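You operate a simulated robot arm through the tools that you are given. There is no shell and no other tool. Be economical: measure what you need, move in short steps, check, and stop when the job is done.

The job below is to be done with a simulated robot arm. You get a single attempt, and the scene is never put back.

TASK
Put the red block on the top of the wooden bench away on the back of the table top beside the track. Take the marked black housing and leave it in the inside of the large red bin. Shut the upper desk drawer. Put the brown bin on the green mark on the long table away on the table top beside the hopper. Any order will do. Set down upright: brown bin.

Only the result counts: the job must be done as asked and must still hold three seconds after the hand-in. Knocking over, shifting, dropping, spilling or breaking anything else fails it.

THE ROBOT
A 6-joint arm with a four-finger gripper on a trunk, on a base that drives. Base frame: it is fixed to the floor where the robot stands at the start and does not move with it; the origin is under the middle of the robot, x ahead of it, y to its left, z up. Lengths are in cm, angles in rad, forces in N, time in s.
With the tool pointing down near the work surface it reaches from about 28 to 70 cm from the robot's upright axis, wherever it stands. Its first joint turns from -2.897 to 2.897 rad. Places, roughly: back of the table top beside the track (20x32 cm) [-476, -146, 90]; brown bin [-675, -175, 100]; inside of the large red bin (15x20 cm) [-128, -64, 110]; marked black housing [50, 100, 100]; red block (7x3x3 cm) [50, 0, 90]; table top beside the hopper (27x22 cm) [-514, -78, 70]; upper desk drawer [230, -20, 90]. Payload 3.43 kg.
Tool frame: the origin (TCP) lies between the finger pads and is the grasp point; the fingertips stand 3 cm ahead of it; z points along the fingers, y is the line along which they close. Largest opening 12 cm; the body of the gripper starts 8.5 cm behind the TCP.
Orientation is that of the tool frame in the base frame, as [roll, pitch, yaw] about the fixed x, y, z axes, in that order (R = Rz(yaw) Ry(pitch) Rx(roll)). With the fingers straight down and closing along the base's y, the tool's x points along the base's -x, its y along +y and its z along -z.

THE INTERFACE
- The arm moves only by the tool servo_tool. Its argument "increments" is text: rows parted by semicolons, each of 7 numbers parted by spaces: the shift along the tool's x, y, z in units of 30 mm (1.0 is 30 mm), then the turn, a rotation vector about the tool's x, y, z in units of 6 degrees (1.0 is 6 degrees), then the opening, from 0 (shut) to 1 (fully open). In form: x y z ax ay az jaw; .... A call has 1 to 10 rows; each row shifts and turns the commanded pose from where the row before left it, along the tool's axes as they then stand. A call with a number of a shift or a turn outside -1 to 1 is refused whole. Each row takes 0.2 s and may step no farther than 5 cm and 0.15 rad from the row before; otherwise, or with a gripper value out of range, the whole call is refused. A pose out of reach is approached as far as the arm can. The call stops where the force on the tool passes 40 N (or 10 N more than at its start, if that is more) or the arm is blocked; 0.2 s more then pass. Each finger halts on what it meets, pressing with about 42 N; the grip force reading is that of the motor and also rises with nothing between the fingers. The clock runs only during rows and for 0.2 s after the last one: add rows that do not move to give the fingers time. The reply holds the time, the measured pose of the TCP, the force on the tool along the base axes, the opening and the grip force, in the units named above and with some noise, with the torque about the TCP (base axes, N m) and any sound that the robot's microphone picked up.
- Cameras (640 x 400 px; columns grow to the right, rows downward): "scene" is now at [3.03, 18.25, 168.31]; the picture's right is [0.47, -0.88, 0.00], its down [-0.69, -0.37, -0.62] and it looks along [0.55, 0.29, -0.79] (base axes); focal length 295 px, centre (320, 200). "wrist" rides on the gripper at [7.1, -1.7, -12] in the tool frame; the picture's right is [0.23, 0.97, 0.00], its down [-0.81, 0.19, -0.55] and it looks along [-0.54, 0.13, 0.83] (tool axes); focal length 275 px, centre (320, 200). There is no depth. A picture from a camera that has moved, and an enlarged one, comes with that camera's place and axes in the base frame and with its lens. The place of the scene camera against the robot may be out by one fixed shift of up to 2.5 cm in any direction.
- camera(camera): a new picture of that camera. No time passes.
- move_column(by): slides the trunk up (or, below 0, down) by that many cm; the arm and the scene camera ride with it, the base frame stays. It gives what a move gives, with no picture.
- roll_base(legs): drives the robot by 1 to 6 legs, each [ahead, left, turn to the left] in cm, cm and rad, along the robot's own axes; the way and the turn of a leg run together, so that a leg with both is an arc; at most 150 cm and 3.142 rad a leg. The arm and the cameras ride along, it lands a little off, and it stops where it bumps. It gives what a move gives.
- pan_tilt(pan, tilt): turns the head with the scene camera to pan (to the left, within 2.094 rad either way) and tilt (down, from -0.506 to 1.204), counted from straight ahead of the robot. It gives what a move gives.
- enlarge(camera, box): a new picture of the part [left, top, right, bottom] of that camera's present view, enlarged. No time passes.
- job_done(): hands the job in; it is judged then, once.

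Go step by step. Nothing tells you exact positions but the pictures and the camera data: compare them with the known pose of the tool, close in by small moves and look again before you grip or let go. The budget is 165 turns and 128 pictures, counting those below and the enlarged ones. Unless the task says otherwise, let go and move clear before handing in.

The tools are called after ">>>" as a command line: name --argument value ..., lists and objects as JSON in quotes. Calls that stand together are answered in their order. servo_tool: Moves the arm, as the interface text tells. Its arguments: {"type":"object","properties":{"increments":{"type":"string"}},"required":["increments"]} The other tools are called the same way: move_column (by) slides the trunk up or down; roll_base (legs) drives the base; pan_tilt (pan, tilt) turns the head that bears the scene camera; camera (camera) takes a picture; enlarge (camera, box) takes an enlarged picture of a part of a camera's view; job_done () hands the job in.

At the start:

```text
t: 0.0
tcp_pos: [30.72, 26.84, 117.17]
ee_rot: [-3.141, 0.002, -3.141]
contact_force: [0.7, -0.3, 0.0]
moment: [0.0, -0.01, 0.0]
opening: 12.02
finger_force: 0.2
trunk travel left (down, up): [-20.0, 24.0]
robot x, y, heading: [-0.37, 0.04, 0.002]
head pan, tilt: [0.489, 0.906]
```

scene: 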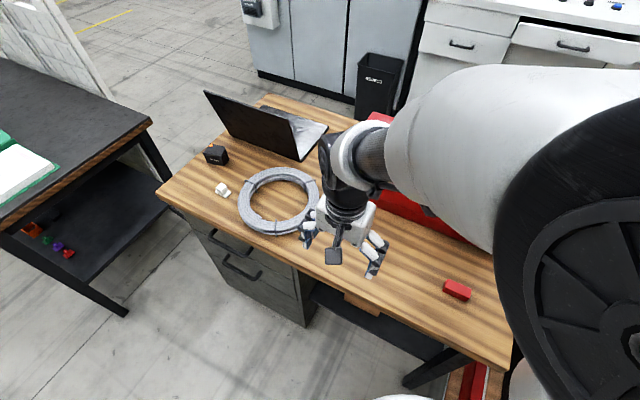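
wrist: 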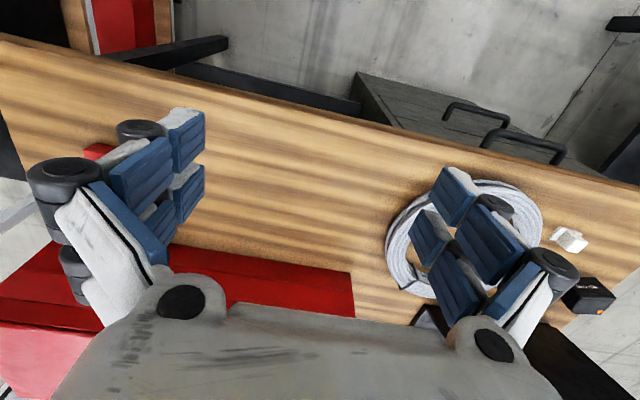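

The red block is on the wooden bench near [48, 0, 90], and the black housing is probably the small box at the far left of the bench. I'll zoom in on both and look at the desk drawers.

>>> enlarge --camera "scene" --box '[160, 120, 300, 210]'

>>> enlarge --camera "scene" --box '[400, 240, 520, 320]'

>>> pan_tilt --pan 0.0 --tilt 0.4

>>> camera --camera "scene"

```text
4.44 times, centred on (230, 165) of scene
camera zoom: at [3.03, 18.25, 168.31], right [0.47, -0.88, 0.0], down [-0.69, -0.37, -0.62], along [0.55, 0.29, -0.79], focal length 1309 px, centre (720, 356)
```

zoom: 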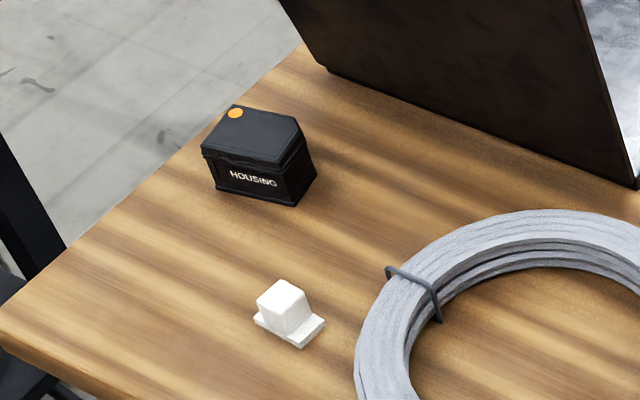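

```text
5.00 times, centred on (460, 280) of scene
camera zoom: at [3.03, 18.25, 168.31], right [0.47, -0.88, 0.0], down [-0.69, -0.37, -0.62], along [0.55, 0.29, -0.79], focal length 1473 px, centre (-380, -200)
```

zoom: 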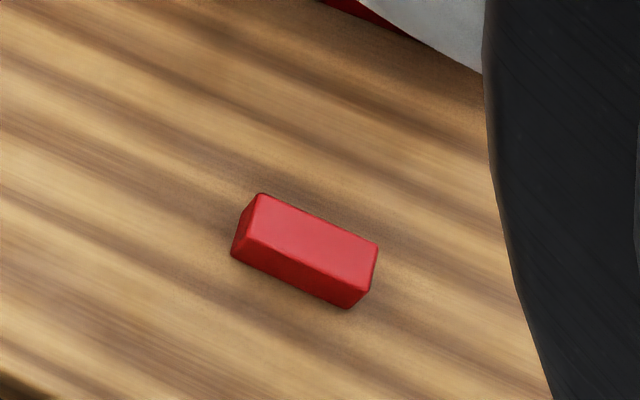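

```text
t: 0.9
tcp_pos: [30.87, 26.92, 117.11]
ee_rot: [-3.141, 0.0, -3.141]
contact_force: [0.0, -0.2, -0.2]
moment: [-0.02, 0.0, 0.01]
opening: 12.0
finger_force: 0.0
trunk travel left (down, up): [-20.0, 24.0]
robot x, y, heading: [-0.01, 0.27, -0.0]
head pan, tilt: [0.0, 0.4]
```

```text
123 pictures are left
camera scene: at [5.66, 14.73, 172.64], right [0.0, -1.0, 0.0], down [-0.39, 0.0, -0.92], along [0.92, 0.0, -0.39], focal length 295 px, centre (320, 200)
```

scene: 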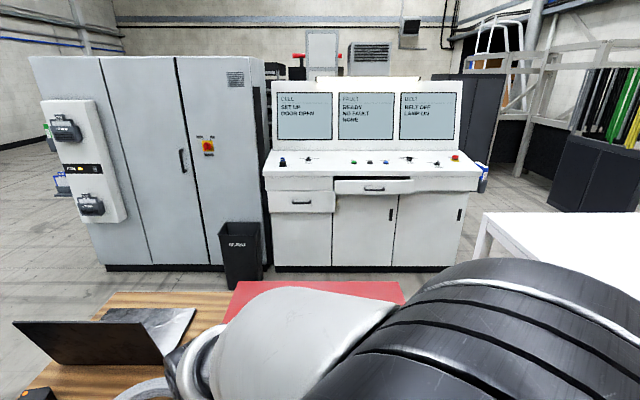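

The console desk ahead has one drawer pulled out, with its handle at about [230, -28, 89]. I'll zoom in on it, then look around to the back.

>>> enlarge --camera "scene" --box '[240, 140, 500, 290]'

>>> pan_tilt --pan 2.09 --tilt 0.4

>>> camera --camera "scene"

>>> pan_tilt --pan -2.09 --tilt 0.4

>>> camera --camera "scene"

>>> pan_tilt --pan -0.9 --tilt 0.6

>>> camera --camera "scene"

```text
2.46 times, centred on (370, 215) of scene
camera zoom: at [5.66, 14.73, 172.64], right [0.0, -1.0, 0.0], down [-0.39, 0.0, -0.92], along [0.92, 0.0, -0.39], focal length 725 px, centre (197, 163)
```

zoom: 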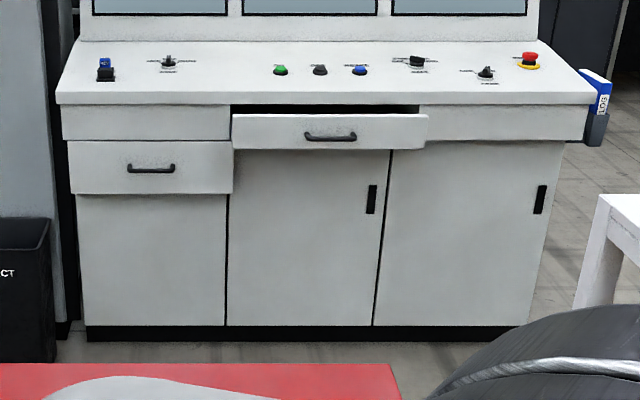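

```text
t: 2.9
tcp_pos: [30.7, 26.84, 117.2]
ee_rot: [-3.141, 0.0, 3.14]
contact_force: [0.3, 0.2, -1.4]
moment: [-0.02, -0.01, -0.02]
opening: 12.01
finger_force: 0.1
trunk travel left (down, up): [-20.0, 24.0]
robot x, y, heading: [-0.2, 0.1, -0.001]
head pan, tilt: [2.089, 0.4]
```

```text
121 pictures are left
camera scene: at [-8.19, 22.77, 172.65], right [0.87, 0.49, 0.0], down [0.19, -0.34, -0.92], along [-0.46, 0.8, -0.39], focal length 295 px, centre (320, 200)
```

scene: 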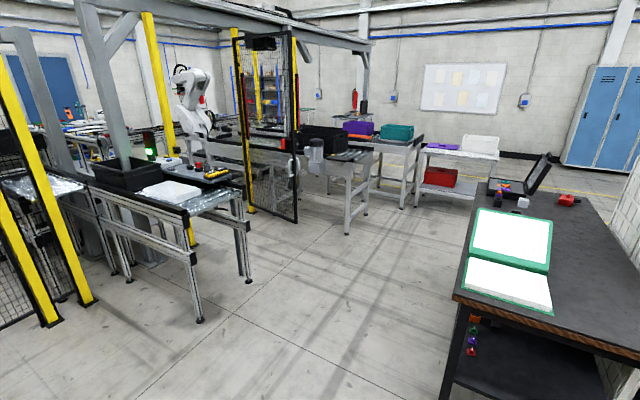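

```text
t: 6.3
tcp_pos: [30.69, 26.89, 117.2]
ee_rot: [3.14, 0.002, -3.14]
contact_force: [0.2, -0.3, -0.2]
moment: [0.0, 0.0, -0.03]
opening: 11.99
finger_force: 0.0
trunk travel left (down, up): [-20.0, 24.0]
robot x, y, heading: [0.23, 0.08, 0.001]
head pan, tilt: [-2.089, 0.4]
```

```text
120 pictures are left
camera scene: at [-8.2, 6.67, 172.65], right [-0.87, 0.5, 0.0], down [0.19, 0.34, -0.92], along [-0.46, -0.8, -0.39], focal length 295 px, centre (320, 200)
```

scene: 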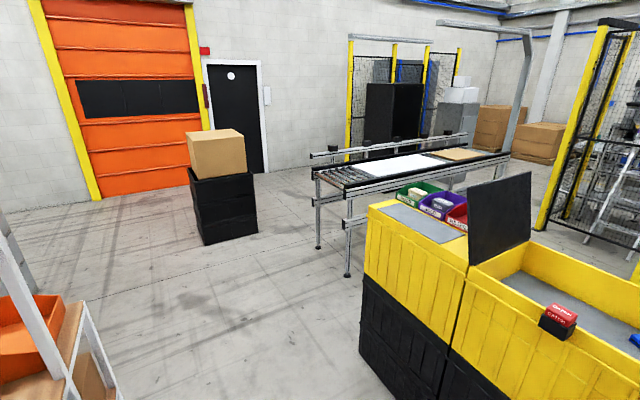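

```text
t: 7.7
tcp_pos: [30.88, 26.86, 117.24]
ee_rot: [3.141, 0.002, -3.141]
contact_force: [0.4, -1.1, -0.7]
moment: [-0.02, -0.02, 0.02]
opening: 12.03
finger_force: 0.1
trunk travel left (down, up): [-20.0, 24.0]
robot x, y, heading: [0.0, 0.3, -0.0]
head pan, tilt: [-0.901, 0.6]
```

```text
119 pictures are left
camera scene: at [1.87, 7.79, 170.82], right [-0.78, -0.62, 0.0], down [-0.35, 0.44, -0.83], along [0.51, -0.65, -0.56], focal length 295 px, centre (320, 200)
```

scene: 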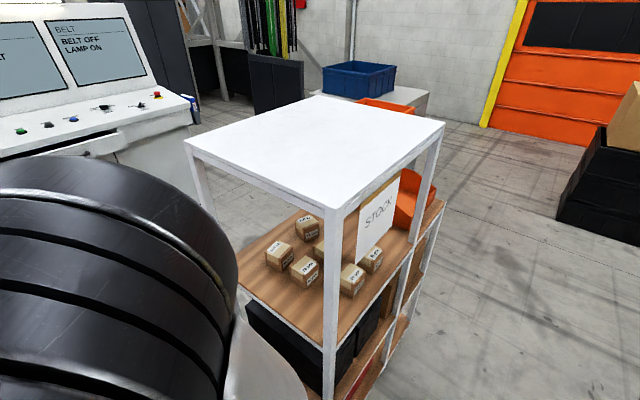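

The housing sits at about [58, 93, 90], so I'll drive left along the bench to bring it in reach. I take the bench as x 34..103, y -15..100, and the dark bench as starting at y≈127.

>>> roll_base --legs '[[0, 52, 0]]'

>>> pan_tilt --pan 0.5 --tilt 0.9

>>> camera --camera "scene"

>>> camera --camera "wrist"

```text
t: 10.7
tcp_pos: [30.83, 78.56, 117.28]
ee_rot: [-3.141, -0.001, 3.138]
contact_force: [0.3, 0.1, 0.2]
moment: [-0.03, 0.0, 0.02]
opening: 11.98
finger_force: 0.2
trunk travel left (down, up): [-20.0, 24.0]
robot x, y, heading: [-0.01, 51.62, -0.001]
head pan, tilt: [-0.901, 0.6]
```

```text
t: 12.3
tcp_pos: [31.04, 78.58, 117.28]
ee_rot: [-3.141, -0.001, 3.139]
contact_force: [-0.6, 0.9, 0.8]
moment: [0.03, 0.02, 0.0]
opening: 11.98
finger_force: 0.0
trunk travel left (down, up): [-20.0, 24.0]
robot x, y, heading: [-0.01, 51.54, -0.006]
head pan, tilt: [0.499, 0.901]
```

```text
118 pictures are left
camera scene: at [3.15, 70.07, 168.35], right [0.48, -0.88, 0.0], down [-0.69, -0.37, -0.62], along [0.55, 0.3, -0.78], focal length 295 px, centre (320, 200)
```

scene: 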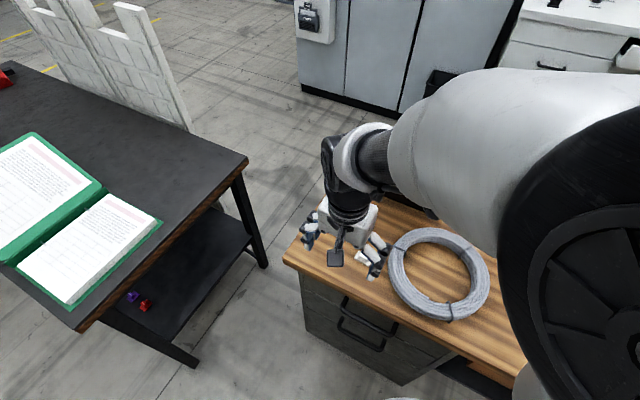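

```text
117 pictures are left
camera wrist: at [23.85, 77.01, 129.24], right [-0.23, 0.97, 0.0], down [0.81, 0.19, 0.55], along [0.54, 0.13, -0.83], focal length 275 px, centre (320, 200)
```

wrist: 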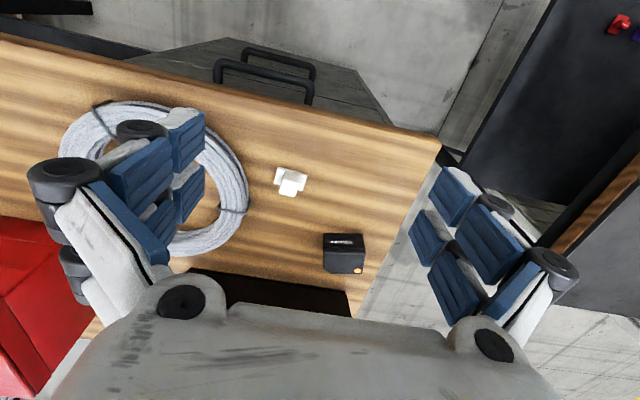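

The housing measures about [59.6, 90, 91] from the wrist camera, a bit far for the arm. I'll shift the base left 18 cm and move the hand toward it, high up.

>>> roll_base --legs '[[0, 16, 0]]'

>>> servo_tool --increments "-0.9 0 0 0 0 0 1; -0.9 0 0 0 0 0 1; -0.9 0 0 0 0 0 1; -0.9 -0.2 0 0 0 0 1; -0.9 -0.2 0 0 0 0 1; -0.9 -0.2 0 0 0 0 1; -0.5 -0.2 0 0 0 0 1"

>>> camera --camera "wrist"

>>> camera --camera "scene"

```text
t: 13.7
tcp_pos: [30.96, 94.13, 117.15]
ee_rot: [-3.139, 0.0, 3.135]
contact_force: [-0.1, 0.1, -0.8]
moment: [-0.02, -0.04, -0.01]
opening: 12.01
finger_force: 0.1
trunk travel left (down, up): [-20.0, 24.0]
robot x, y, heading: [-0.05, 67.64, -0.008]
head pan, tilt: [0.499, 0.901]
```

```text
t: 15.3
tcp_pos: [48.87, 91.68, 117.22]
ee_rot: [3.141, 0.001, 3.136]
contact_force: [-0.1, 0.5, 0.1]
moment: [0.05, 0.03, -0.02]
opening: 12.01
finger_force: 0.0
trunk travel left (down, up): [-20.0, 24.0]
robot x, y, heading: [0.36, 67.41, -0.001]
head pan, tilt: [0.499, 0.901]
```

```text
116 pictures are left
camera wrist: at [41.83, 90.18, 129.18], right [-0.23, 0.97, 0.0], down [0.81, 0.19, 0.55], along [0.54, 0.12, -0.83], focal length 275 px, centre (320, 200)
```

wrist: 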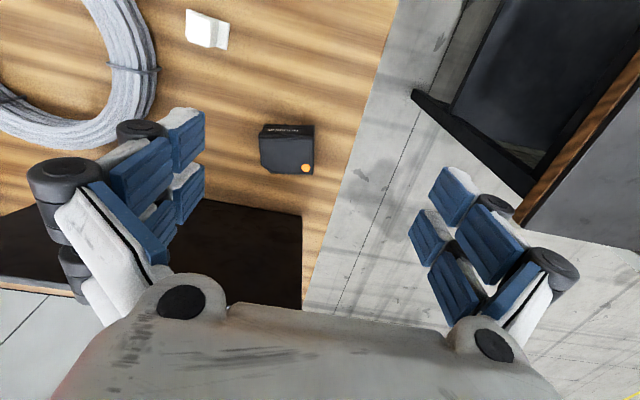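

```text
115 pictures are left
camera scene: at [3.3, 85.7, 168.34], right [0.47, -0.88, 0.0], down [-0.69, -0.37, -0.62], along [0.55, 0.29, -0.78], focal length 295 px, centre (320, 200)
```

scene: 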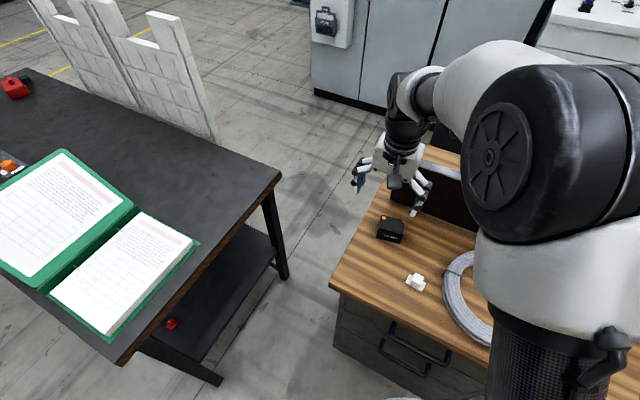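

The housing top is centred near [59, 89], turned about 0.23 rad, and the laptop lid leans close behind it. I'll match that yaw and tilt the hand back about 14° so its body stays clear of the lid.

>>> servo_tool --increments "0 0 0 0 0 -1.0 1; 0 0 0 0 0 -1.0 1; 0 0 0 0 -1 -0.2 1; 0 0 0 0 -1 0 1; 0 0 0 0 -0.4 0 1; -0.8 -0.6 0 0 0 0 1; -0.8 -0.6 0 0 0 0 1;0 0 0 0 0 0 1"

>>> camera --camera "wrist"

```text
t: 17.1
tcp_pos: [54.19, 89.26, 118.49]
ee_rot: [3.141, 0.251, -2.916]
contact_force: [0.1, -0.5, 0.4]
moment: [0.02, 0.0, 0.03]
opening: 12.0
finger_force: 0.0
trunk travel left (down, up): [-20.0, 24.0]
robot x, y, heading: [0.14, 67.74, -0.002]
head pan, tilt: [0.499, 0.901]
```

```text
114 pictures are left
camera wrist: at [44.89, 85.51, 128.3], right [-0.43, 0.9, -0.06], down [0.59, 0.33, 0.74], along [0.68, 0.29, -0.67], focal length 275 px, centre (320, 200)
```

wrist: 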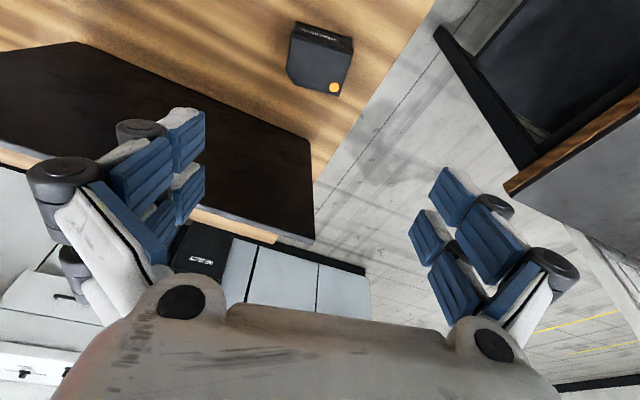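

Triangulating from the two wrist views, I put the housing at about [58.5, 89.3], with its bottom at z≈90 and top at z≈94.5. I'll come down along the tilted axis most of the way and check.

>>> servo_tool --increments "0.64 -0.33 0 0 0 0 1; 0 0 1 0 0 0 1; 0 0 1 0 0 0 1; 0 0 1 0 0 0 1; 0 0 1 0 0 0 1; 0 0 1 0 0 0 1; 0 0 0.5 0 0 0 1; 0 0 0 0 0 0 1"

>>> camera --camera "wrist"

>>> enlarge --camera "scene" --box '[330, 100, 490, 300]'

```text
t: 18.9
tcp_pos: [56.49, 88.61, 101.93]
ee_rot: [-3.139, 0.253, -2.916]
contact_force: [0.8, -0.5, 0.1]
moment: [0.01, 0.03, 0.04]
opening: 11.99
finger_force: 0.0
trunk travel left (down, up): [-20.0, 24.0]
robot x, y, heading: [-0.07, 67.75, -0.007]
head pan, tilt: [0.499, 0.901]
```

```text
113 pictures are left
camera wrist: at [47.29, 84.8, 111.81], right [-0.43, 0.9, -0.06], down [0.59, 0.33, 0.74], along [0.68, 0.29, -0.67], focal length 275 px, centre (320, 200)
```

wrist: 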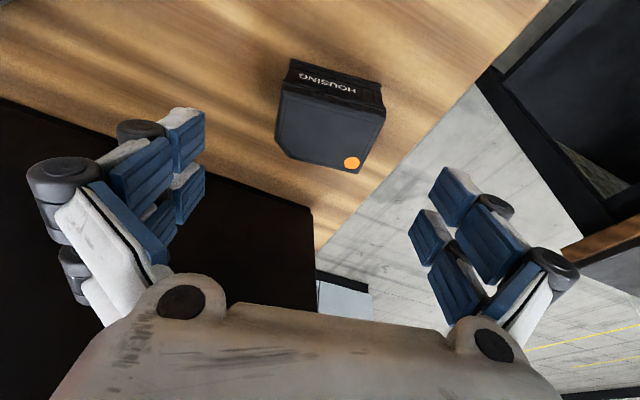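

```text
2.00 times, centred on (410, 200) of scene
camera zoom: at [3.25, 85.72, 168.35], right [0.47, -0.88, 0.0], down [-0.69, -0.37, -0.62], along [0.55, 0.29, -0.78], focal length 589 px, centre (140, 200)
```

zoom: 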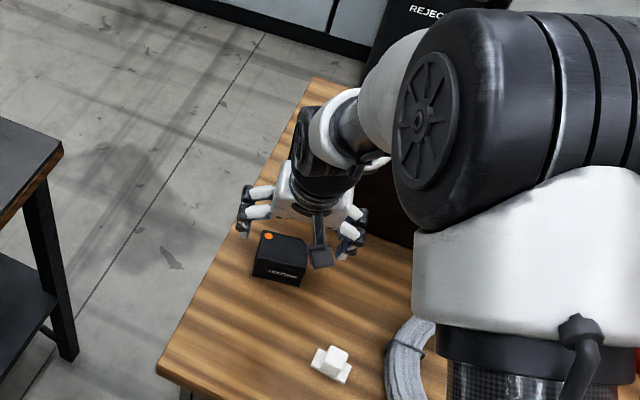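

The hand lines up with the box, so I'll finish the descent to about z 94 and close.

>>> servo_tool --increments "0 0.1 0.9 0 0 0 1; 0 0 0.9 0 0 0 1; 0 0 0.5 0 0 0 1; 0 0 0.3 0 0 0 1; 0 0 0 0 0 0 1"

>>> camera --camera "wrist"

```text
t: 20.1
tcp_pos: [58.33, 89.3, 94.37]
ee_rot: [-3.141, 0.25, -2.915]
contact_force: [0.8, 0.2, 0.5]
moment: [0.02, -0.07, -0.01]
opening: 11.96
finger_force: 0.1
trunk travel left (down, up): [-20.0, 24.0]
robot x, y, heading: [0.25, 68.07, -0.003]
head pan, tilt: [0.499, 0.901]
```

```text
111 pictures are left
camera wrist: at [49.03, 85.57, 104.2], right [-0.43, 0.9, -0.06], down [0.59, 0.33, 0.74], along [0.68, 0.29, -0.67], focal length 275 px, centre (320, 200)
```

wrist: 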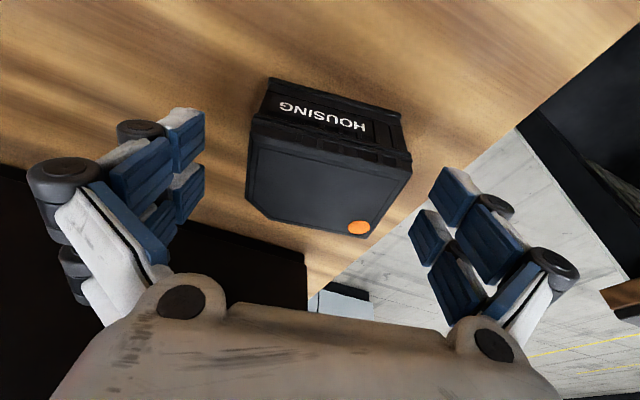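

The TCP is over the middle of the box, about level with its top. I'll go about 1.5 cm lower and close.

>>> servo_tool --increments "0.1 0.1 0.5 0 0 0 1; 0 0 0 0 0 0 1; 0 0 0 0 0 0 0; 0 0 0 0 0 0 0; 0 0 0 0 0 0 0; 0 0 0 0 0 0 0; 0 0 0 0 0 0 0"

>>> camera --camera "wrist"

```text
t: 21.7
tcp_pos: [58.34, 89.79, 93.12]
ee_rot: [-3.14, 0.259, -2.916]
contact_force: [-0.9, 5.2, 26.8]
moment: [0.06, 0.47, -0.03]
opening: 7.14
finger_force: 41.0
trunk travel left (down, up): [-20.0, 24.0]
robot x, y, heading: [0.24, 67.44, -0.006]
head pan, tilt: [0.499, 0.901]
```

```text
110 pictures are left
camera wrist: at [49.03, 86.02, 102.97], right [-0.43, 0.9, -0.06], down [0.58, 0.33, 0.74], along [0.69, 0.29, -0.67], focal length 275 px, centre (320, 200)
```

wrist: 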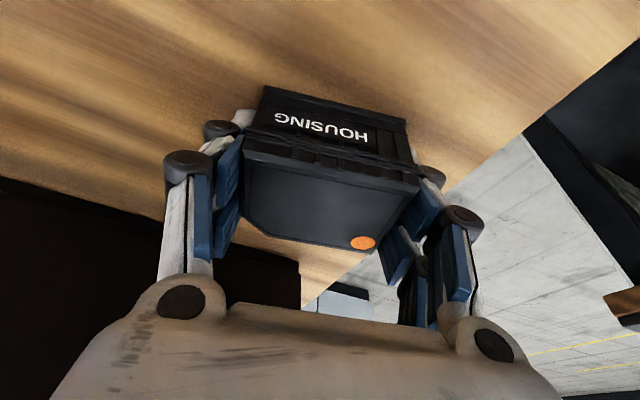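

It's gripped at 7.1 cm, with the fingertips lightly touching the table (surface at z≈90). I'll lift straight back along the tool axis and look behind for the red bin.

>>> servo_tool --increments "0 0 -0.5 0 0 0 0; 0 0 -1 0 0 0 0; 0 0 -1 0 0 0 0; 0 0 -1 0 0 0 0; 0 0 -1 0 0 0 0; 0.9 0 -0.9 0 0 0 0; 0.9 0 -0.9 0 0 0 0; 0.9 0 -0.9 0 0 0 0; 0.9 0 -0.9 0 0 0 0; 0.9 0 -0.9 0 0 0 0"

>>> pan_tilt --pan 2.09 --tilt 0.7

>>> camera --camera "scene"

>>> camera --camera "wrist"

```text
t: 23.9
tcp_pos: [39.05, 85.21, 115.66]
ee_rot: [-3.139, 0.254, -2.917]
contact_force: [-0.7, -0.5, -1.7]
moment: [0.04, -0.04, 0.04]
opening: 7.1
finger_force: 41.7
trunk travel left (down, up): [-20.0, 24.0]
robot x, y, heading: [-0.29, 67.55, -0.004]
head pan, tilt: [0.499, 0.901]
```

```text
t: 25.5
tcp_pos: [39.25, 85.31, 115.54]
ee_rot: [-3.141, 0.253, -2.917]
contact_force: [-0.7, -0.7, -1.3]
moment: [0.01, 0.0, 0.0]
opening: 7.13
finger_force: 42.2
trunk travel left (down, up): [-20.0, 24.0]
robot x, y, heading: [-0.11, 67.81, -0.003]
head pan, tilt: [2.089, 0.7]
```

```text
109 pictures are left
camera scene: at [-7.54, 89.55, 169.96], right [0.87, 0.49, 0.0], down [0.32, -0.56, -0.76], along [-0.37, 0.67, -0.64], focal length 295 px, centre (320, 200)
```

scene: 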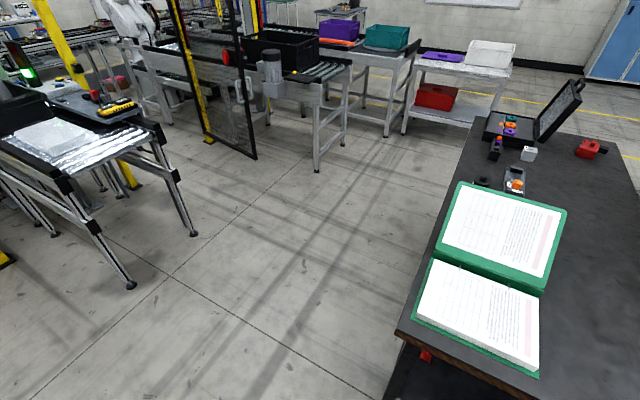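

```text
108 pictures are left
camera wrist: at [29.96, 81.63, 125.42], right [-0.43, 0.9, -0.06], down [0.59, 0.33, 0.74], along [0.68, 0.29, -0.67], focal length 275 px, centre (320, 200)
```

wrist: 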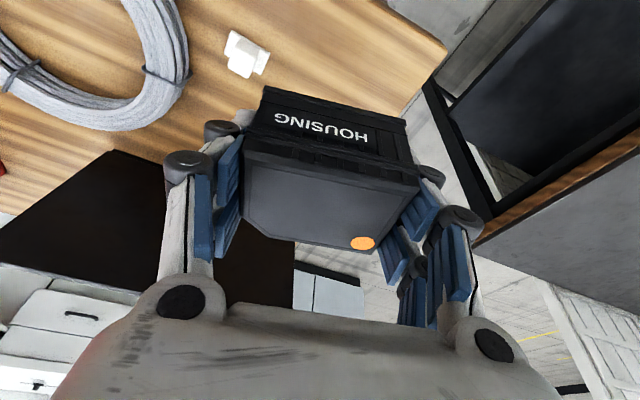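

The housing is held. I'll back away from the bench, turn toward the yellow containers behind, and look.

>>> roll_base --legs '[[-50, 0, 0], [0, 0, -2.2]]'

>>> pan_tilt --pan 0.0 --tilt 0.6

>>> camera --camera "scene"

```text
t: 33.8
tcp_pos: [-59.89, 25.79, 115.45]
ee_rot: [-3.14, 0.25, 1.14]
contact_force: [0.3, -0.2, -1.6]
moment: [-0.01, 0.01, 0.0]
opening: 7.12
finger_force: 42.2
trunk travel left (down, up): [-20.0, 24.0]
robot x, y, heading: [-50.37, 67.64, -2.23]
head pan, tilt: [2.089, 0.7]
```

```text
t: 35.8
tcp_pos: [-59.87, 25.71, 115.53]
ee_rot: [-3.14, 0.253, 1.141]
contact_force: [-0.9, -1.0, -0.8]
moment: [-0.01, 0.02, 0.0]
opening: 7.15
finger_force: 41.3
trunk travel left (down, up): [-20.0, 24.0]
robot x, y, heading: [-50.1, 67.88, -2.235]
head pan, tilt: [0.0, 0.6]
```

```text
107 pictures are left
camera scene: at [-45.02, 54.37, 170.82], right [-0.79, 0.61, 0.0], down [0.35, 0.45, -0.83], along [-0.51, -0.65, -0.56], focal length 295 px, centre (320, 200)
```

scene: 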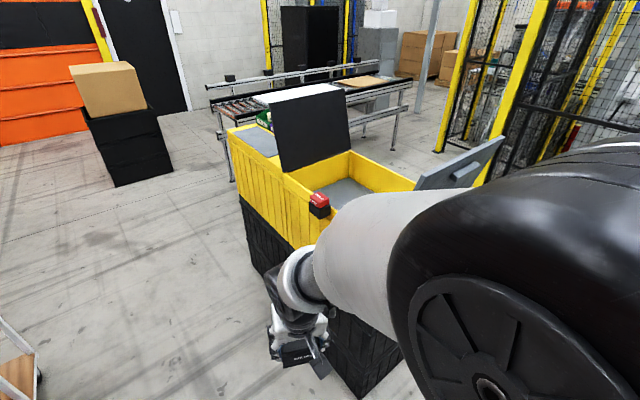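

The red bin should be on the grey-topped left section of the yellow container, whose near face is at x≈-105. I'll turn to face -x and drive to y≈-66, keeping clear of the box.

>>> roll_base --legs '[[0, 0, -0.906], [0, 132, 0]]'

>>> pan_tilt --pan 0.3 --tilt 0.7

>>> camera --camera "scene"

>>> pan_tilt --pan 1.0 --tilt 0.7

>>> camera --camera "scene"

```text
t: 44.8
tcp_pos: [-87.89, -84.35, 115.52]
ee_rot: [-3.139, 0.251, 0.244]
contact_force: [0.0, -0.7, -1.5]
moment: [0.02, 0.02, -0.02]
opening: 7.12
finger_force: 41.9
trunk travel left (down, up): [-20.0, 24.0]
robot x, y, heading: [-49.57, -65.49, -3.126]
head pan, tilt: [0.0, 0.6]
```

```text
t: 45.6
tcp_pos: [-87.91, -84.34, 115.67]
ee_rot: [-3.139, 0.251, 0.245]
contact_force: [0.1, -0.2, -1.5]
moment: [0.03, -0.01, -0.02]
opening: 7.12
finger_force: 42.1
trunk travel left (down, up): [-20.0, 24.0]
robot x, y, heading: [-49.53, -65.71, -3.129]
head pan, tilt: [0.3, 0.7]
```

```text
106 pictures are left
camera scene: at [-56.8, -81.53, 169.96], right [-0.31, 0.95, 0.0], down [0.61, 0.2, -0.77], along [-0.73, -0.24, -0.64], focal length 295 px, centre (320, 200)
```

scene: 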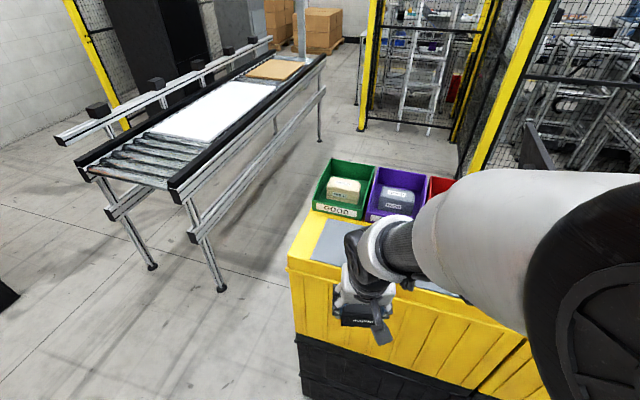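

```text
t: 46.7
tcp_pos: [-87.93, -84.41, 115.58]
ee_rot: [-3.141, 0.252, 0.245]
contact_force: [-0.4, -0.2, -0.7]
moment: [0.0, 0.01, 0.01]
opening: 7.11
finger_force: 42.0
trunk travel left (down, up): [-20.0, 24.0]
robot x, y, heading: [-49.55, -65.6, -3.127]
head pan, tilt: [1.0, 0.7]
```

```text
105 pictures are left
camera scene: at [-53.21, -86.12, 169.96], right [-0.85, 0.53, 0.0], down [0.34, 0.55, -0.76], along [-0.4, -0.65, -0.64], focal length 295 px, centre (320, 200)
```

scene: 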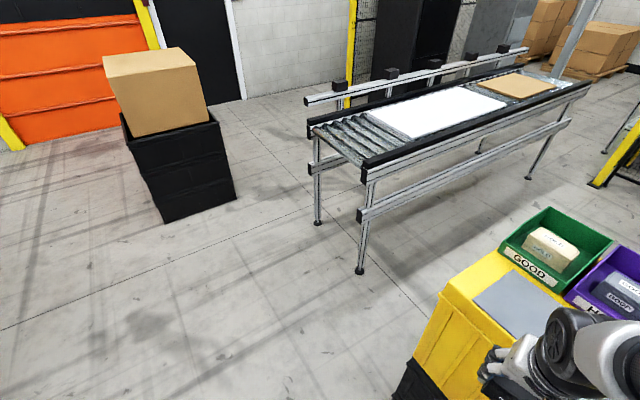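

The bins GOOD (green), HOLD (purple) and red sit on the far side of the pad, and the red one is hidden by the arm. I'll raise the trunk, drive forward a bit and look with the wrist camera.

>>> move_column --by 14

>>> roll_base --legs '[[16, -6, 0]]'

>>> servo_tool --increments "0 1 0 0 0 1 0; 0 1 0 0 0 1 0; 0 1 0 0 0 1 0; 0 0 0 0 0.8 0 0; 0 0 0 0 0.8 0 0; 0 0 0 0 0.8 0 0"

>>> camera --camera "wrist"

>>> pan_tilt --pan 0.0 --tilt 0.8

>>> camera --camera "scene"

```text
t: 48.3
tcp_pos: [-87.93, -84.34, 129.44]
ee_rot: [-3.139, 0.251, 0.245]
contact_force: [0.0, -0.7, -1.1]
moment: [-0.01, 0.01, -0.02]
opening: 7.13
finger_force: 42.2
trunk travel left (down, up): [-34.0, 10.0]
robot x, y, heading: [-49.54, -65.17, -3.13]
head pan, tilt: [1.0, 0.7]
```

```text
t: 49.8
tcp_pos: [-104.1, -78.47, 129.53]
ee_rot: [-3.141, 0.251, 0.242]
contact_force: [-0.2, 0.7, -0.9]
moment: [0.0, -0.04, -0.02]
opening: 7.15
finger_force: 41.9
trunk travel left (down, up): [-34.0, 10.0]
robot x, y, heading: [-65.11, -59.87, -3.134]
head pan, tilt: [1.0, 0.7]
```

```text
t: 51.2
tcp_pos: [-102.61, -87.28, 129.72]
ee_rot: [3.065, -0.014, -0.064]
contact_force: [0.9, -0.5, -0.8]
moment: [0.01, -0.05, 0.02]
opening: 7.15
finger_force: 42.1
trunk travel left (down, up): [-34.0, 10.0]
robot x, y, heading: [-65.25, -59.6, -3.132]
head pan, tilt: [1.0, 0.7]
```

```text
104 pictures are left
camera wrist: at [-95.41, -85.04, 141.69], right [0.17, -0.98, 0.08], down [-0.83, -0.1, 0.56], along [-0.54, -0.16, -0.83], focal length 275 px, centre (320, 200)
```

wrist: 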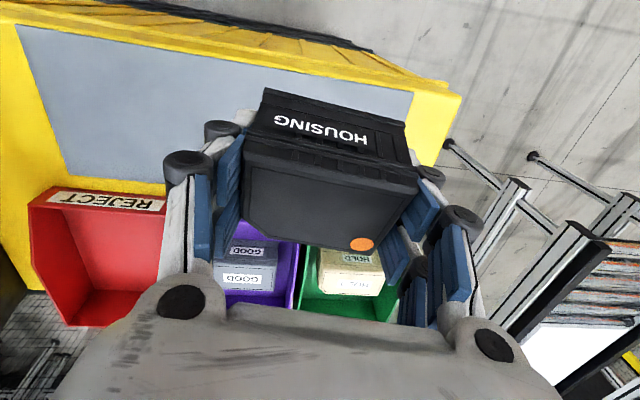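

```text
t: 52.5
tcp_pos: [-102.48, -87.31, 129.66]
ee_rot: [3.066, -0.01, -0.065]
contact_force: [0.3, 1.0, -1.6]
moment: [0.01, 0.0, -0.03]
opening: 7.11
finger_force: 41.7
trunk travel left (down, up): [-34.0, 10.0]
robot x, y, heading: [-65.57, -59.94, -3.13]
head pan, tilt: [0.0, 0.799]
```

```text
103 pictures are left
camera scene: at [-72.71, -73.22, 183.13], right [-0.01, 1.0, 0.0], down [0.72, 0.01, -0.7], along [-0.7, -0.01, -0.72], focal length 295 px, centre (320, 200)
```

scene: 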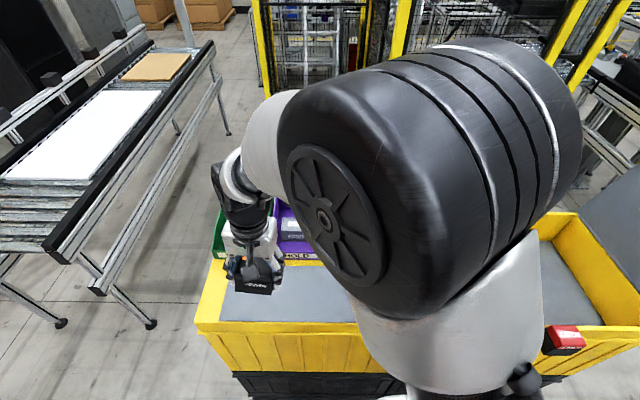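

The REJECT bin is at about [-127, -64]. I'll turn the hand 90° so the fingers close along the bin's long axis, x, with the wrist camera away from the lid.

>>> servo_tool --increments "0 0 0 0 0 1 0; 0 0 0 0 0 1 0; 0 0 0 0 0 1 0; 0 0 0 0 0 1 0; 0 0 0 0 0 1 0; 0 0 0 0 0 1 0; 0 0 0 0 0 1 0; 0 0 0 0 0 1 0; 0 0 0 0 0 1 0; 0 0 0 0 0 1 0"

>>> servo_tool --increments "0 0 0 0 0 1 0; 0 0 0 0 0 1 0; 0 0 0 0 0 1 0; 0 0 0 0 0 1 0; 0 0 0 0 0 0.4 0; 0 0 0 0 0 0 0"

```text
t: 54.7
tcp_pos: [-102.73, -87.33, 129.89]
ee_rot: [3.114, -0.07, -1.11]
contact_force: [-0.6, 0.7, -2.4]
moment: [0.0, -0.01, -0.02]
opening: 7.14
finger_force: 42.1
trunk travel left (down, up): [-34.0, 10.0]
robot x, y, heading: [-65.18, -59.79, -3.132]
head pan, tilt: [0.0, 0.799]
```

```text
t: 56.1
tcp_pos: [-102.72, -87.24, 129.88]
ee_rot: [-3.135, -0.076, -1.572]
contact_force: [-0.3, 0.2, -1.8]
moment: [0.03, 0.01, 0.01]
opening: 7.14
finger_force: 42.4
trunk travel left (down, up): [-34.0, 10.0]
robot x, y, heading: [-65.41, -60.07, -3.128]
head pan, tilt: [0.0, 0.799]
```

Before reaching in, I'll shift the base toward -y so the forearm stays clear of the standing lid, then move the hand over the bin.

>>> roll_base --legs '[[0, 20, 0]]'

>>> servo_tool --increments "-1 0.3 0 0 -0.72 0 0; -1 0.6 0 0 0 0 0; -1 0.6 0 0 0 0 0; -1 0.6 0 0 0 0 0; -1 0.6 0 0 0 0 0; -1 0.6 0 0 0 0 0; -1 0.6 0 0 0 0 0; -1 0.6 0 0 0 0 0; -1 0.6 0 0 0 0 0; -1 0.6 0 0 0 0 0"

>>> camera --camera "wrist"

>>> camera --camera "scene"

```text
t: 57.7
tcp_pos: [-102.34, -107.38, 129.82]
ee_rot: [-3.136, -0.073, -1.569]
contact_force: [0.6, 0.4, -1.3]
moment: [0.02, 0.01, -0.01]
opening: 7.1
finger_force: 42.0
trunk travel left (down, up): [-34.0, 10.0]
robot x, y, heading: [-65.01, -80.03, -3.133]
head pan, tilt: [0.0, 0.799]
```

```text
t: 59.9
tcp_pos: [-119.78, -77.42, 129.39]
ee_rot: [-3.135, -0.001, -1.569]
contact_force: [-0.9, 0.5, -1.8]
moment: [-0.05, 0.02, 0.02]
opening: 7.13
finger_force: 42.0
trunk travel left (down, up): [-34.0, 10.0]
robot x, y, heading: [-64.76, -79.87, -3.129]
head pan, tilt: [0.0, 0.799]
```

```text
102 pictures are left
camera wrist: at [-118.04, -84.35, 141.54], right [-0.97, -0.23, -0.01], down [-0.2, 0.81, 0.55], along [-0.12, 0.54, -0.84], focal length 275 px, centre (320, 200)
```

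wrist: 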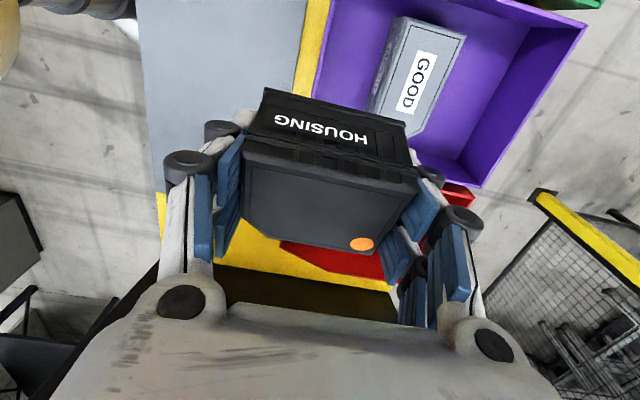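

```text
101 pictures are left
camera scene: at [-72.55, -93.06, 183.14], right [-0.01, 1.0, 0.0], down [0.72, 0.01, -0.7], along [-0.7, -0.01, -0.72], focal length 295 px, centre (320, 200)
```

scene: 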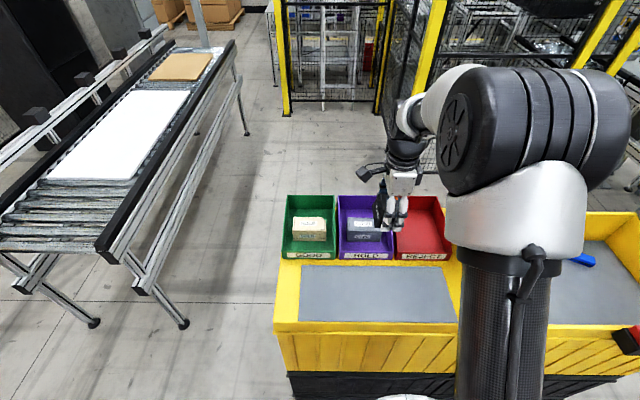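

Now the red bin is clearly visible, centred at about [-129, -64]. I'll move over it.

>>> servo_tool --increments "-0.9 0.64 0 0 0 0 0; -0.9 0.64 0 0 0 0 0; -0.9 0.64 0 0 0 0 0; -0.9 0.64 0 0 0 0 0; -0.83 0.6 0 0 0 0 0; 0 0 1 0 0 0 0; 0 0 0.6 0 0 0 0; 0 0 0 0 0 0 0"

>>> camera --camera "scene"

>>> camera --camera "wrist"

```text
t: 61.7
tcp_pos: [-128.82, -64.22, 124.6]
ee_rot: [-3.132, -0.001, -1.568]
contact_force: [0.5, -1.0, -1.6]
moment: [0.01, 0.01, -0.02]
opening: 7.12
finger_force: 42.2
trunk travel left (down, up): [-34.0, 10.0]
robot x, y, heading: [-64.77, -79.87, -3.129]
head pan, tilt: [0.0, 0.799]
```

```text
100 pictures are left
camera scene: at [-72.43, -93.24, 183.14], right [-0.01, 1.0, 0.0], down [0.72, 0.01, -0.7], along [-0.7, -0.01, -0.72], focal length 295 px, centre (320, 200)
```

scene: 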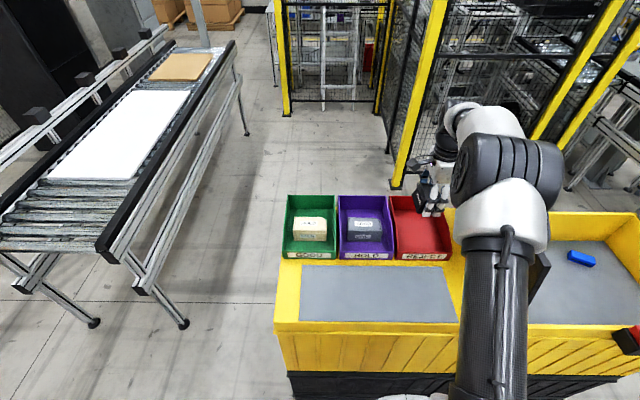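

```text
99 pictures are left
camera wrist: at [-127.23, -71.18, 136.67], right [-0.97, -0.23, -0.01], down [-0.2, 0.81, 0.55], along [-0.12, 0.54, -0.83], focal length 275 px, centre (320, 200)
```

wrist: 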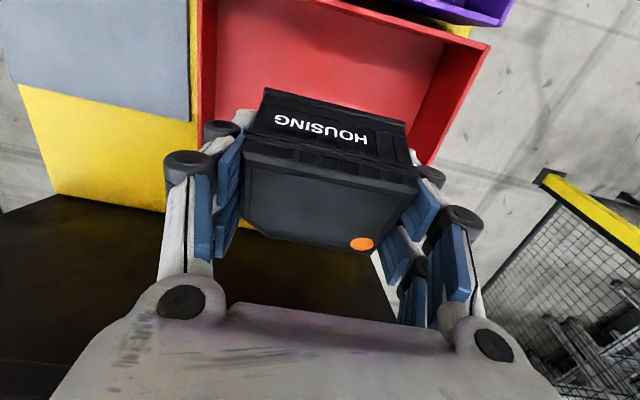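

The TCP is centred in the bin. I'll tilt the hand back to the grasp tilt so the housing is level, then lower it vertically.

>>> servo_tool --increments "0.1 0 0 0 -1 0 0; 0 0 0 0 -1 0 0; 0 0 0 0 -0.4 0 0; 0.25 0 0.95 0 0 0 0; 0.2 0 0.8 0 0 0 0; 0.13 0 0.5 0 0 0 0; 0 0 0 0 0 0 0"

>>> camera --camera "wrist"

>>> enlarge --camera "scene" --box '[270, 90, 590, 290]'

```text
t: 63.3
tcp_pos: [-128.9, -64.58, 117.43]
ee_rot: [-3.136, 0.251, -1.569]
contact_force: [-0.1, 0.4, -1.4]
moment: [0.03, -0.03, 0.03]
opening: 7.14
finger_force: 42.2
trunk travel left (down, up): [-34.0, 10.0]
robot x, y, heading: [-64.74, -79.98, -3.132]
head pan, tilt: [0.0, 0.799]
```

```text
98 pictures are left
camera wrist: at [-127.24, -74.28, 127.44], right [-0.97, -0.23, -0.06], down [-0.2, 0.65, 0.74], along [-0.12, 0.73, -0.67], focal length 275 px, centre (320, 200)
```

wrist: 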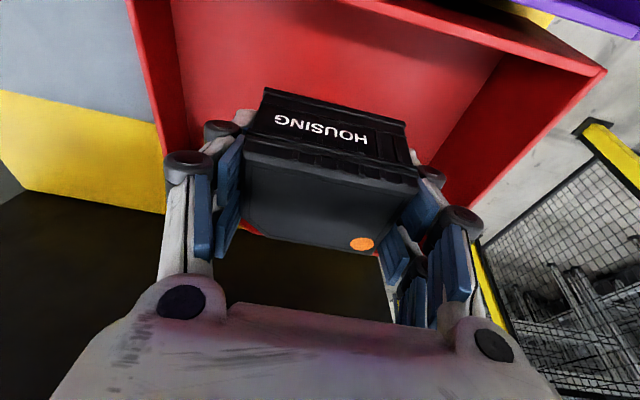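

```text
2.00 times, centred on (430, 190) of scene
camera zoom: at [-72.42, -93.22, 183.14], right [-0.01, 1.0, 0.0], down [0.72, 0.01, -0.7], along [-0.7, -0.01, -0.72], focal length 589 px, centre (100, 220)
```

zoom: 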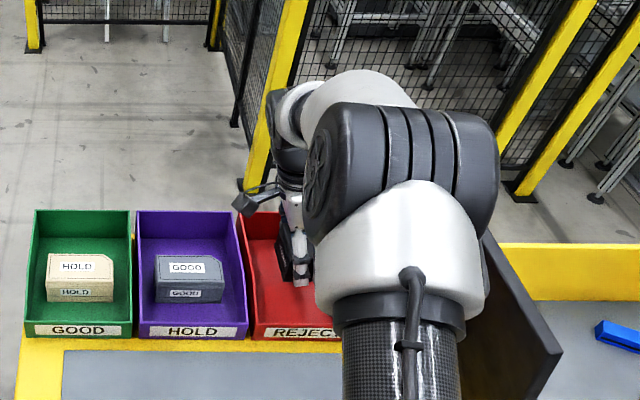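

The housing is inside the bin outline and level. I'll keep lowering in small steps until it touches.

>>> servo_tool --increments "0.13 0 0.5 0 0 0 0; 0.1 0 0.4 0 0 0 0; 0.05 0 0.2 0 0 0 0; 0.05 0 0.2 0 0 0 0; 0.05 0 0.2 0 0 0 0; 0.05 0 0.2 0 0 0 0; 0.05 0 0.2 0 0 0 0; 0.05 0 0.2 0 0 0 0; 0.05 0 0.2 0 0 0 0; 0.05 0 0.2 0 0 0 0"

```text
t: 64.9
tcp_pos: [-129.11, -64.46, 112.69]
ee_rot: [3.138, 0.254, -1.569]
contact_force: [6.4, -3.1, 17.3]
moment: [-0.22, -0.86, -0.11]
opening: 7.13
finger_force: 41.7
trunk travel left (down, up): [-34.0, 10.0]
robot x, y, heading: [-64.87, -79.58, -3.127]
head pan, tilt: [0.0, 0.799]
stopped in row 8: the force on the tool passed its limit at 48 N (the readings are from after the stop); the commanded pose is now the measured one
```

It touched the bin floor (TCP z 112.7). I'll open partly and rise.

>>> servo_tool --increments "0 0 0 0 0 0 0.8; 0 0 0 0 0 0 0.8; 0 0 0 0 0 0 0.8; 0 0 0 0 0 0 0.8; -0.13 0 -0.5 0 0 0 0.8; -0.25 0 -0.97 0 0 0 0.8; -0.25 0 -0.97 0 0 0 0.8; -0.25 0 -0.97 0 0 0 0.8; 0 0 -0.9 0 0 0 0.8; 0 0 0 0 0 0 0.8"

>>> camera --camera "wrist"

```text
t: 67.1
tcp_pos: [-129.15, -65.0, 125.55]
ee_rot: [3.139, 0.253, -1.567]
contact_force: [-0.5, 0.1, -0.2]
moment: [0.0, -0.04, 0.0]
opening: 9.59
finger_force: 0.1
trunk travel left (down, up): [-34.0, 10.0]
robot x, y, heading: [-64.83, -79.84, -3.135]
head pan, tilt: [0.0, 0.799]
```

```text
96 pictures are left
camera wrist: at [-127.37, -74.91, 135.41], right [-0.97, -0.23, -0.06], down [-0.19, 0.65, 0.74], along [-0.13, 0.73, -0.67], focal length 275 px, centre (320, 200)
```

wrist: 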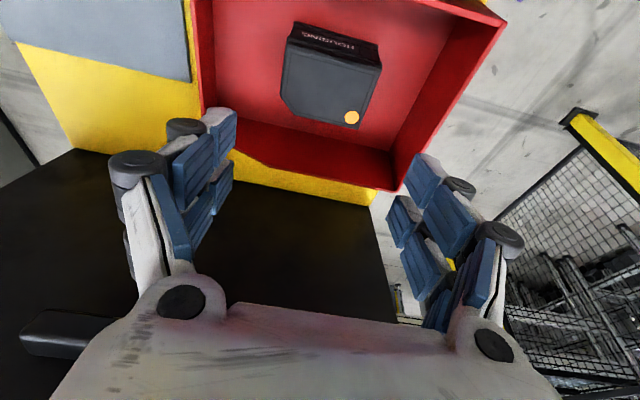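

The housing lies flat inside the red bin. I'll retract the arm upward and back, and turn the wrist back.

>>> servo_tool --increments "0 -1 -0.4 0 0 0 0.8; 0 -1 -0.4 0 0 0 0.8; 0 -1 0 0 0.8 0 0.8; 0 -1 0 0 0.8 0 0.8; 0 -1 0 0 0.8 0 0.8; 0 -1 0 0 0 0 0.8; 0 -1 0 0 0 0 0.8; 0 -1 0 0 0 0 0.8; 0 -1 0 0 0 0 0.8; 0 0 0 0 0 0 0.8"

>>> servo_tool --increments "0 0 0 0 0 -1 0; 0 0 0 0 0 -1 0; 0 0 0 0 0 -1 0; 0 0 0 0 0 -1 0; 0 0 0 0 0 -1 0; 0 0 0 0 0 -1 0; 0 0 0 0 0 -1 0; 0 0 0 0 0 -1 0; 0 0 0 0 0 -1 0; 0 0 0 0 0 -1 0"

>>> servo_tool --increments "0 0 0 0 0 -1 0; 0 0 0 0 0 -1 0; 0 0 0 0 0 -1 0; 0 0 0 0 0 -1 0; 0 0 0 0 0 -0.8 0; 0 0 0 0 0 0 0"

>>> roll_base --legs '[[-25, 0, 0]]'

>>> pan_tilt --pan 2.0 --tilt 0.7

>>> camera --camera "scene"

```text
t: 69.3
tcp_pos: [-102.21, -65.82, 127.8]
ee_rot: [3.141, 0.003, -1.566]
contact_force: [-0.6, 0.3, -0.7]
moment: [0.02, -0.01, -0.02]
opening: 9.58
finger_force: 0.0
trunk travel left (down, up): [-34.0, 10.0]
robot x, y, heading: [-64.85, -79.9, -3.136]
head pan, tilt: [0.0, 0.799]
```

```text
t: 71.5
tcp_pos: [-102.1, -65.71, 127.86]
ee_rot: [-3.14, 0.002, -0.519]
contact_force: [-0.8, 0.0, -0.1]
moment: [-0.03, 0.0, -0.03]
opening: 0.01
finger_force: 33.5
trunk travel left (down, up): [-34.0, 10.0]
robot x, y, heading: [-64.96, -79.96, -3.132]
head pan, tilt: [0.0, 0.799]
```

```text
t: 72.9
tcp_pos: [-102.13, -65.68, 127.91]
ee_rot: [-3.14, 0.002, -0.019]
contact_force: [0.3, -0.5, 0.1]
moment: [-0.03, 0.03, -0.02]
opening: 0.0
finger_force: 33.7
trunk travel left (down, up): [-34.0, 10.0]
robot x, y, heading: [-65.15, -79.91, -3.127]
head pan, tilt: [0.0, 0.799]
```

```text
t: 74.8
tcp_pos: [-77.0, -65.36, 127.97]
ee_rot: [-3.139, 0.004, -0.02]
contact_force: [0.5, 0.5, 0.4]
moment: [-0.02, 0.03, -0.01]
opening: 0.0
finger_force: 33.4
trunk travel left (down, up): [-34.0, 10.0]
robot x, y, heading: [-39.67, -79.41, -3.128]
head pan, tilt: [0.0, 0.799]
```

```text
t: 76.7
tcp_pos: [-77.17, -65.26, 127.79]
ee_rot: [-3.14, 0.002, -0.021]
contact_force: [-1.0, -0.9, 0.4]
moment: [0.02, 0.03, 0.01]
opening: 0.01
finger_force: 33.8
trunk travel left (down, up): [-34.0, 10.0]
robot x, y, heading: [-40.12, -79.4, -3.13]
head pan, tilt: [2.0, 0.7]
```

```text
95 pictures are left
camera scene: at [-35.7, -100.5, 183.96], right [-0.9, -0.43, 0.0], down [-0.27, 0.58, -0.76], along [0.33, -0.69, -0.64], focal length 295 px, centre (320, 200)
```

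scene: 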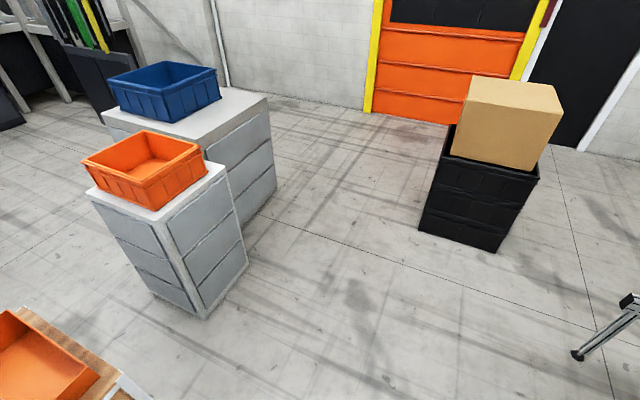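

The housing is done. For the drawer I need a way past the bench and the stock shelf, so I'll turn around to face +x and inspect the gaps.

>>> roll_base --legs '[[0, 0, 3.13], [0, -50, 0]]'

>>> pan_tilt --pan 0.0 --tilt 0.55

>>> camera --camera "scene"

>>> pan_tilt --pan 0.9 --tilt 1.2

>>> camera --camera "scene"

```text
t: 86.9
tcp_pos: [-4.62, -145.7, 127.93]
ee_rot: [-3.139, 0.002, 3.088]
contact_force: [-0.4, -0.2, -0.6]
moment: [-0.01, 0.0, 0.0]
opening: 0.0
finger_force: 33.7
trunk travel left (down, up): [-34.0, 10.0]
robot x, y, heading: [-41.38, -129.64, -0.025]
head pan, tilt: [2.0, 0.7]
```

```text
t: 88.8
tcp_pos: [-4.62, -145.55, 127.93]
ee_rot: [-3.14, 0.003, 3.087]
contact_force: [-0.1, -0.5, -0.7]
moment: [0.01, 0.01, -0.02]
opening: 0.0
finger_force: 33.3
trunk travel left (down, up): [-34.0, 10.0]
robot x, y, heading: [-41.47, -130.18, -0.028]
head pan, tilt: [0.0, 0.55]
```

```text
94 pictures are left
camera scene: at [-35.6, -115.46, 185.27], right [-0.02, -1.0, 0.0], down [-0.52, 0.01, -0.85], along [0.85, -0.02, -0.52], focal length 295 px, centre (320, 200)
```

scene: 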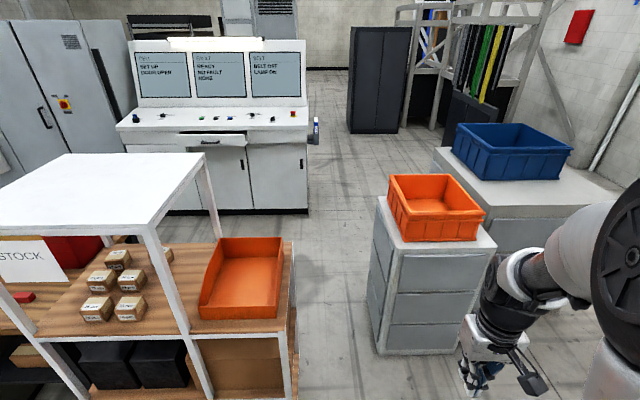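

```text
t: 90.0
tcp_pos: [-4.58, -145.55, 127.88]
ee_rot: [-3.141, 0.002, 3.087]
contact_force: [-0.6, -0.1, 0.4]
moment: [0.01, 0.01, 0.0]
opening: 0.0
finger_force: 33.0
trunk travel left (down, up): [-34.0, 10.0]
robot x, y, heading: [-41.22, -130.19, -0.025]
head pan, tilt: [0.901, 1.201]
```

```text
93 pictures are left
camera scene: at [-40.99, -110.96, 180.37], right [0.77, -0.64, 0.0], down [-0.6, -0.72, -0.36], along [0.23, 0.28, -0.93], focal length 295 px, centre (320, 200)
```

scene: 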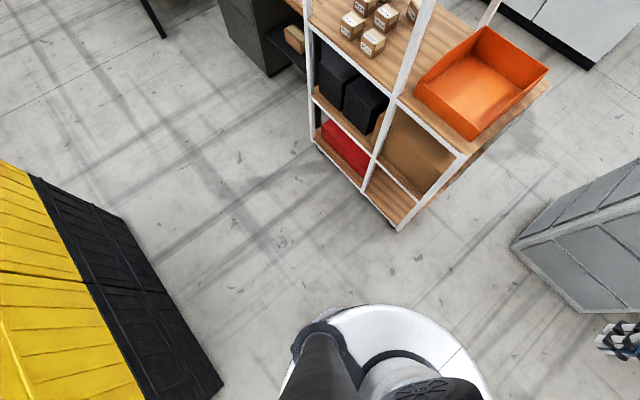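

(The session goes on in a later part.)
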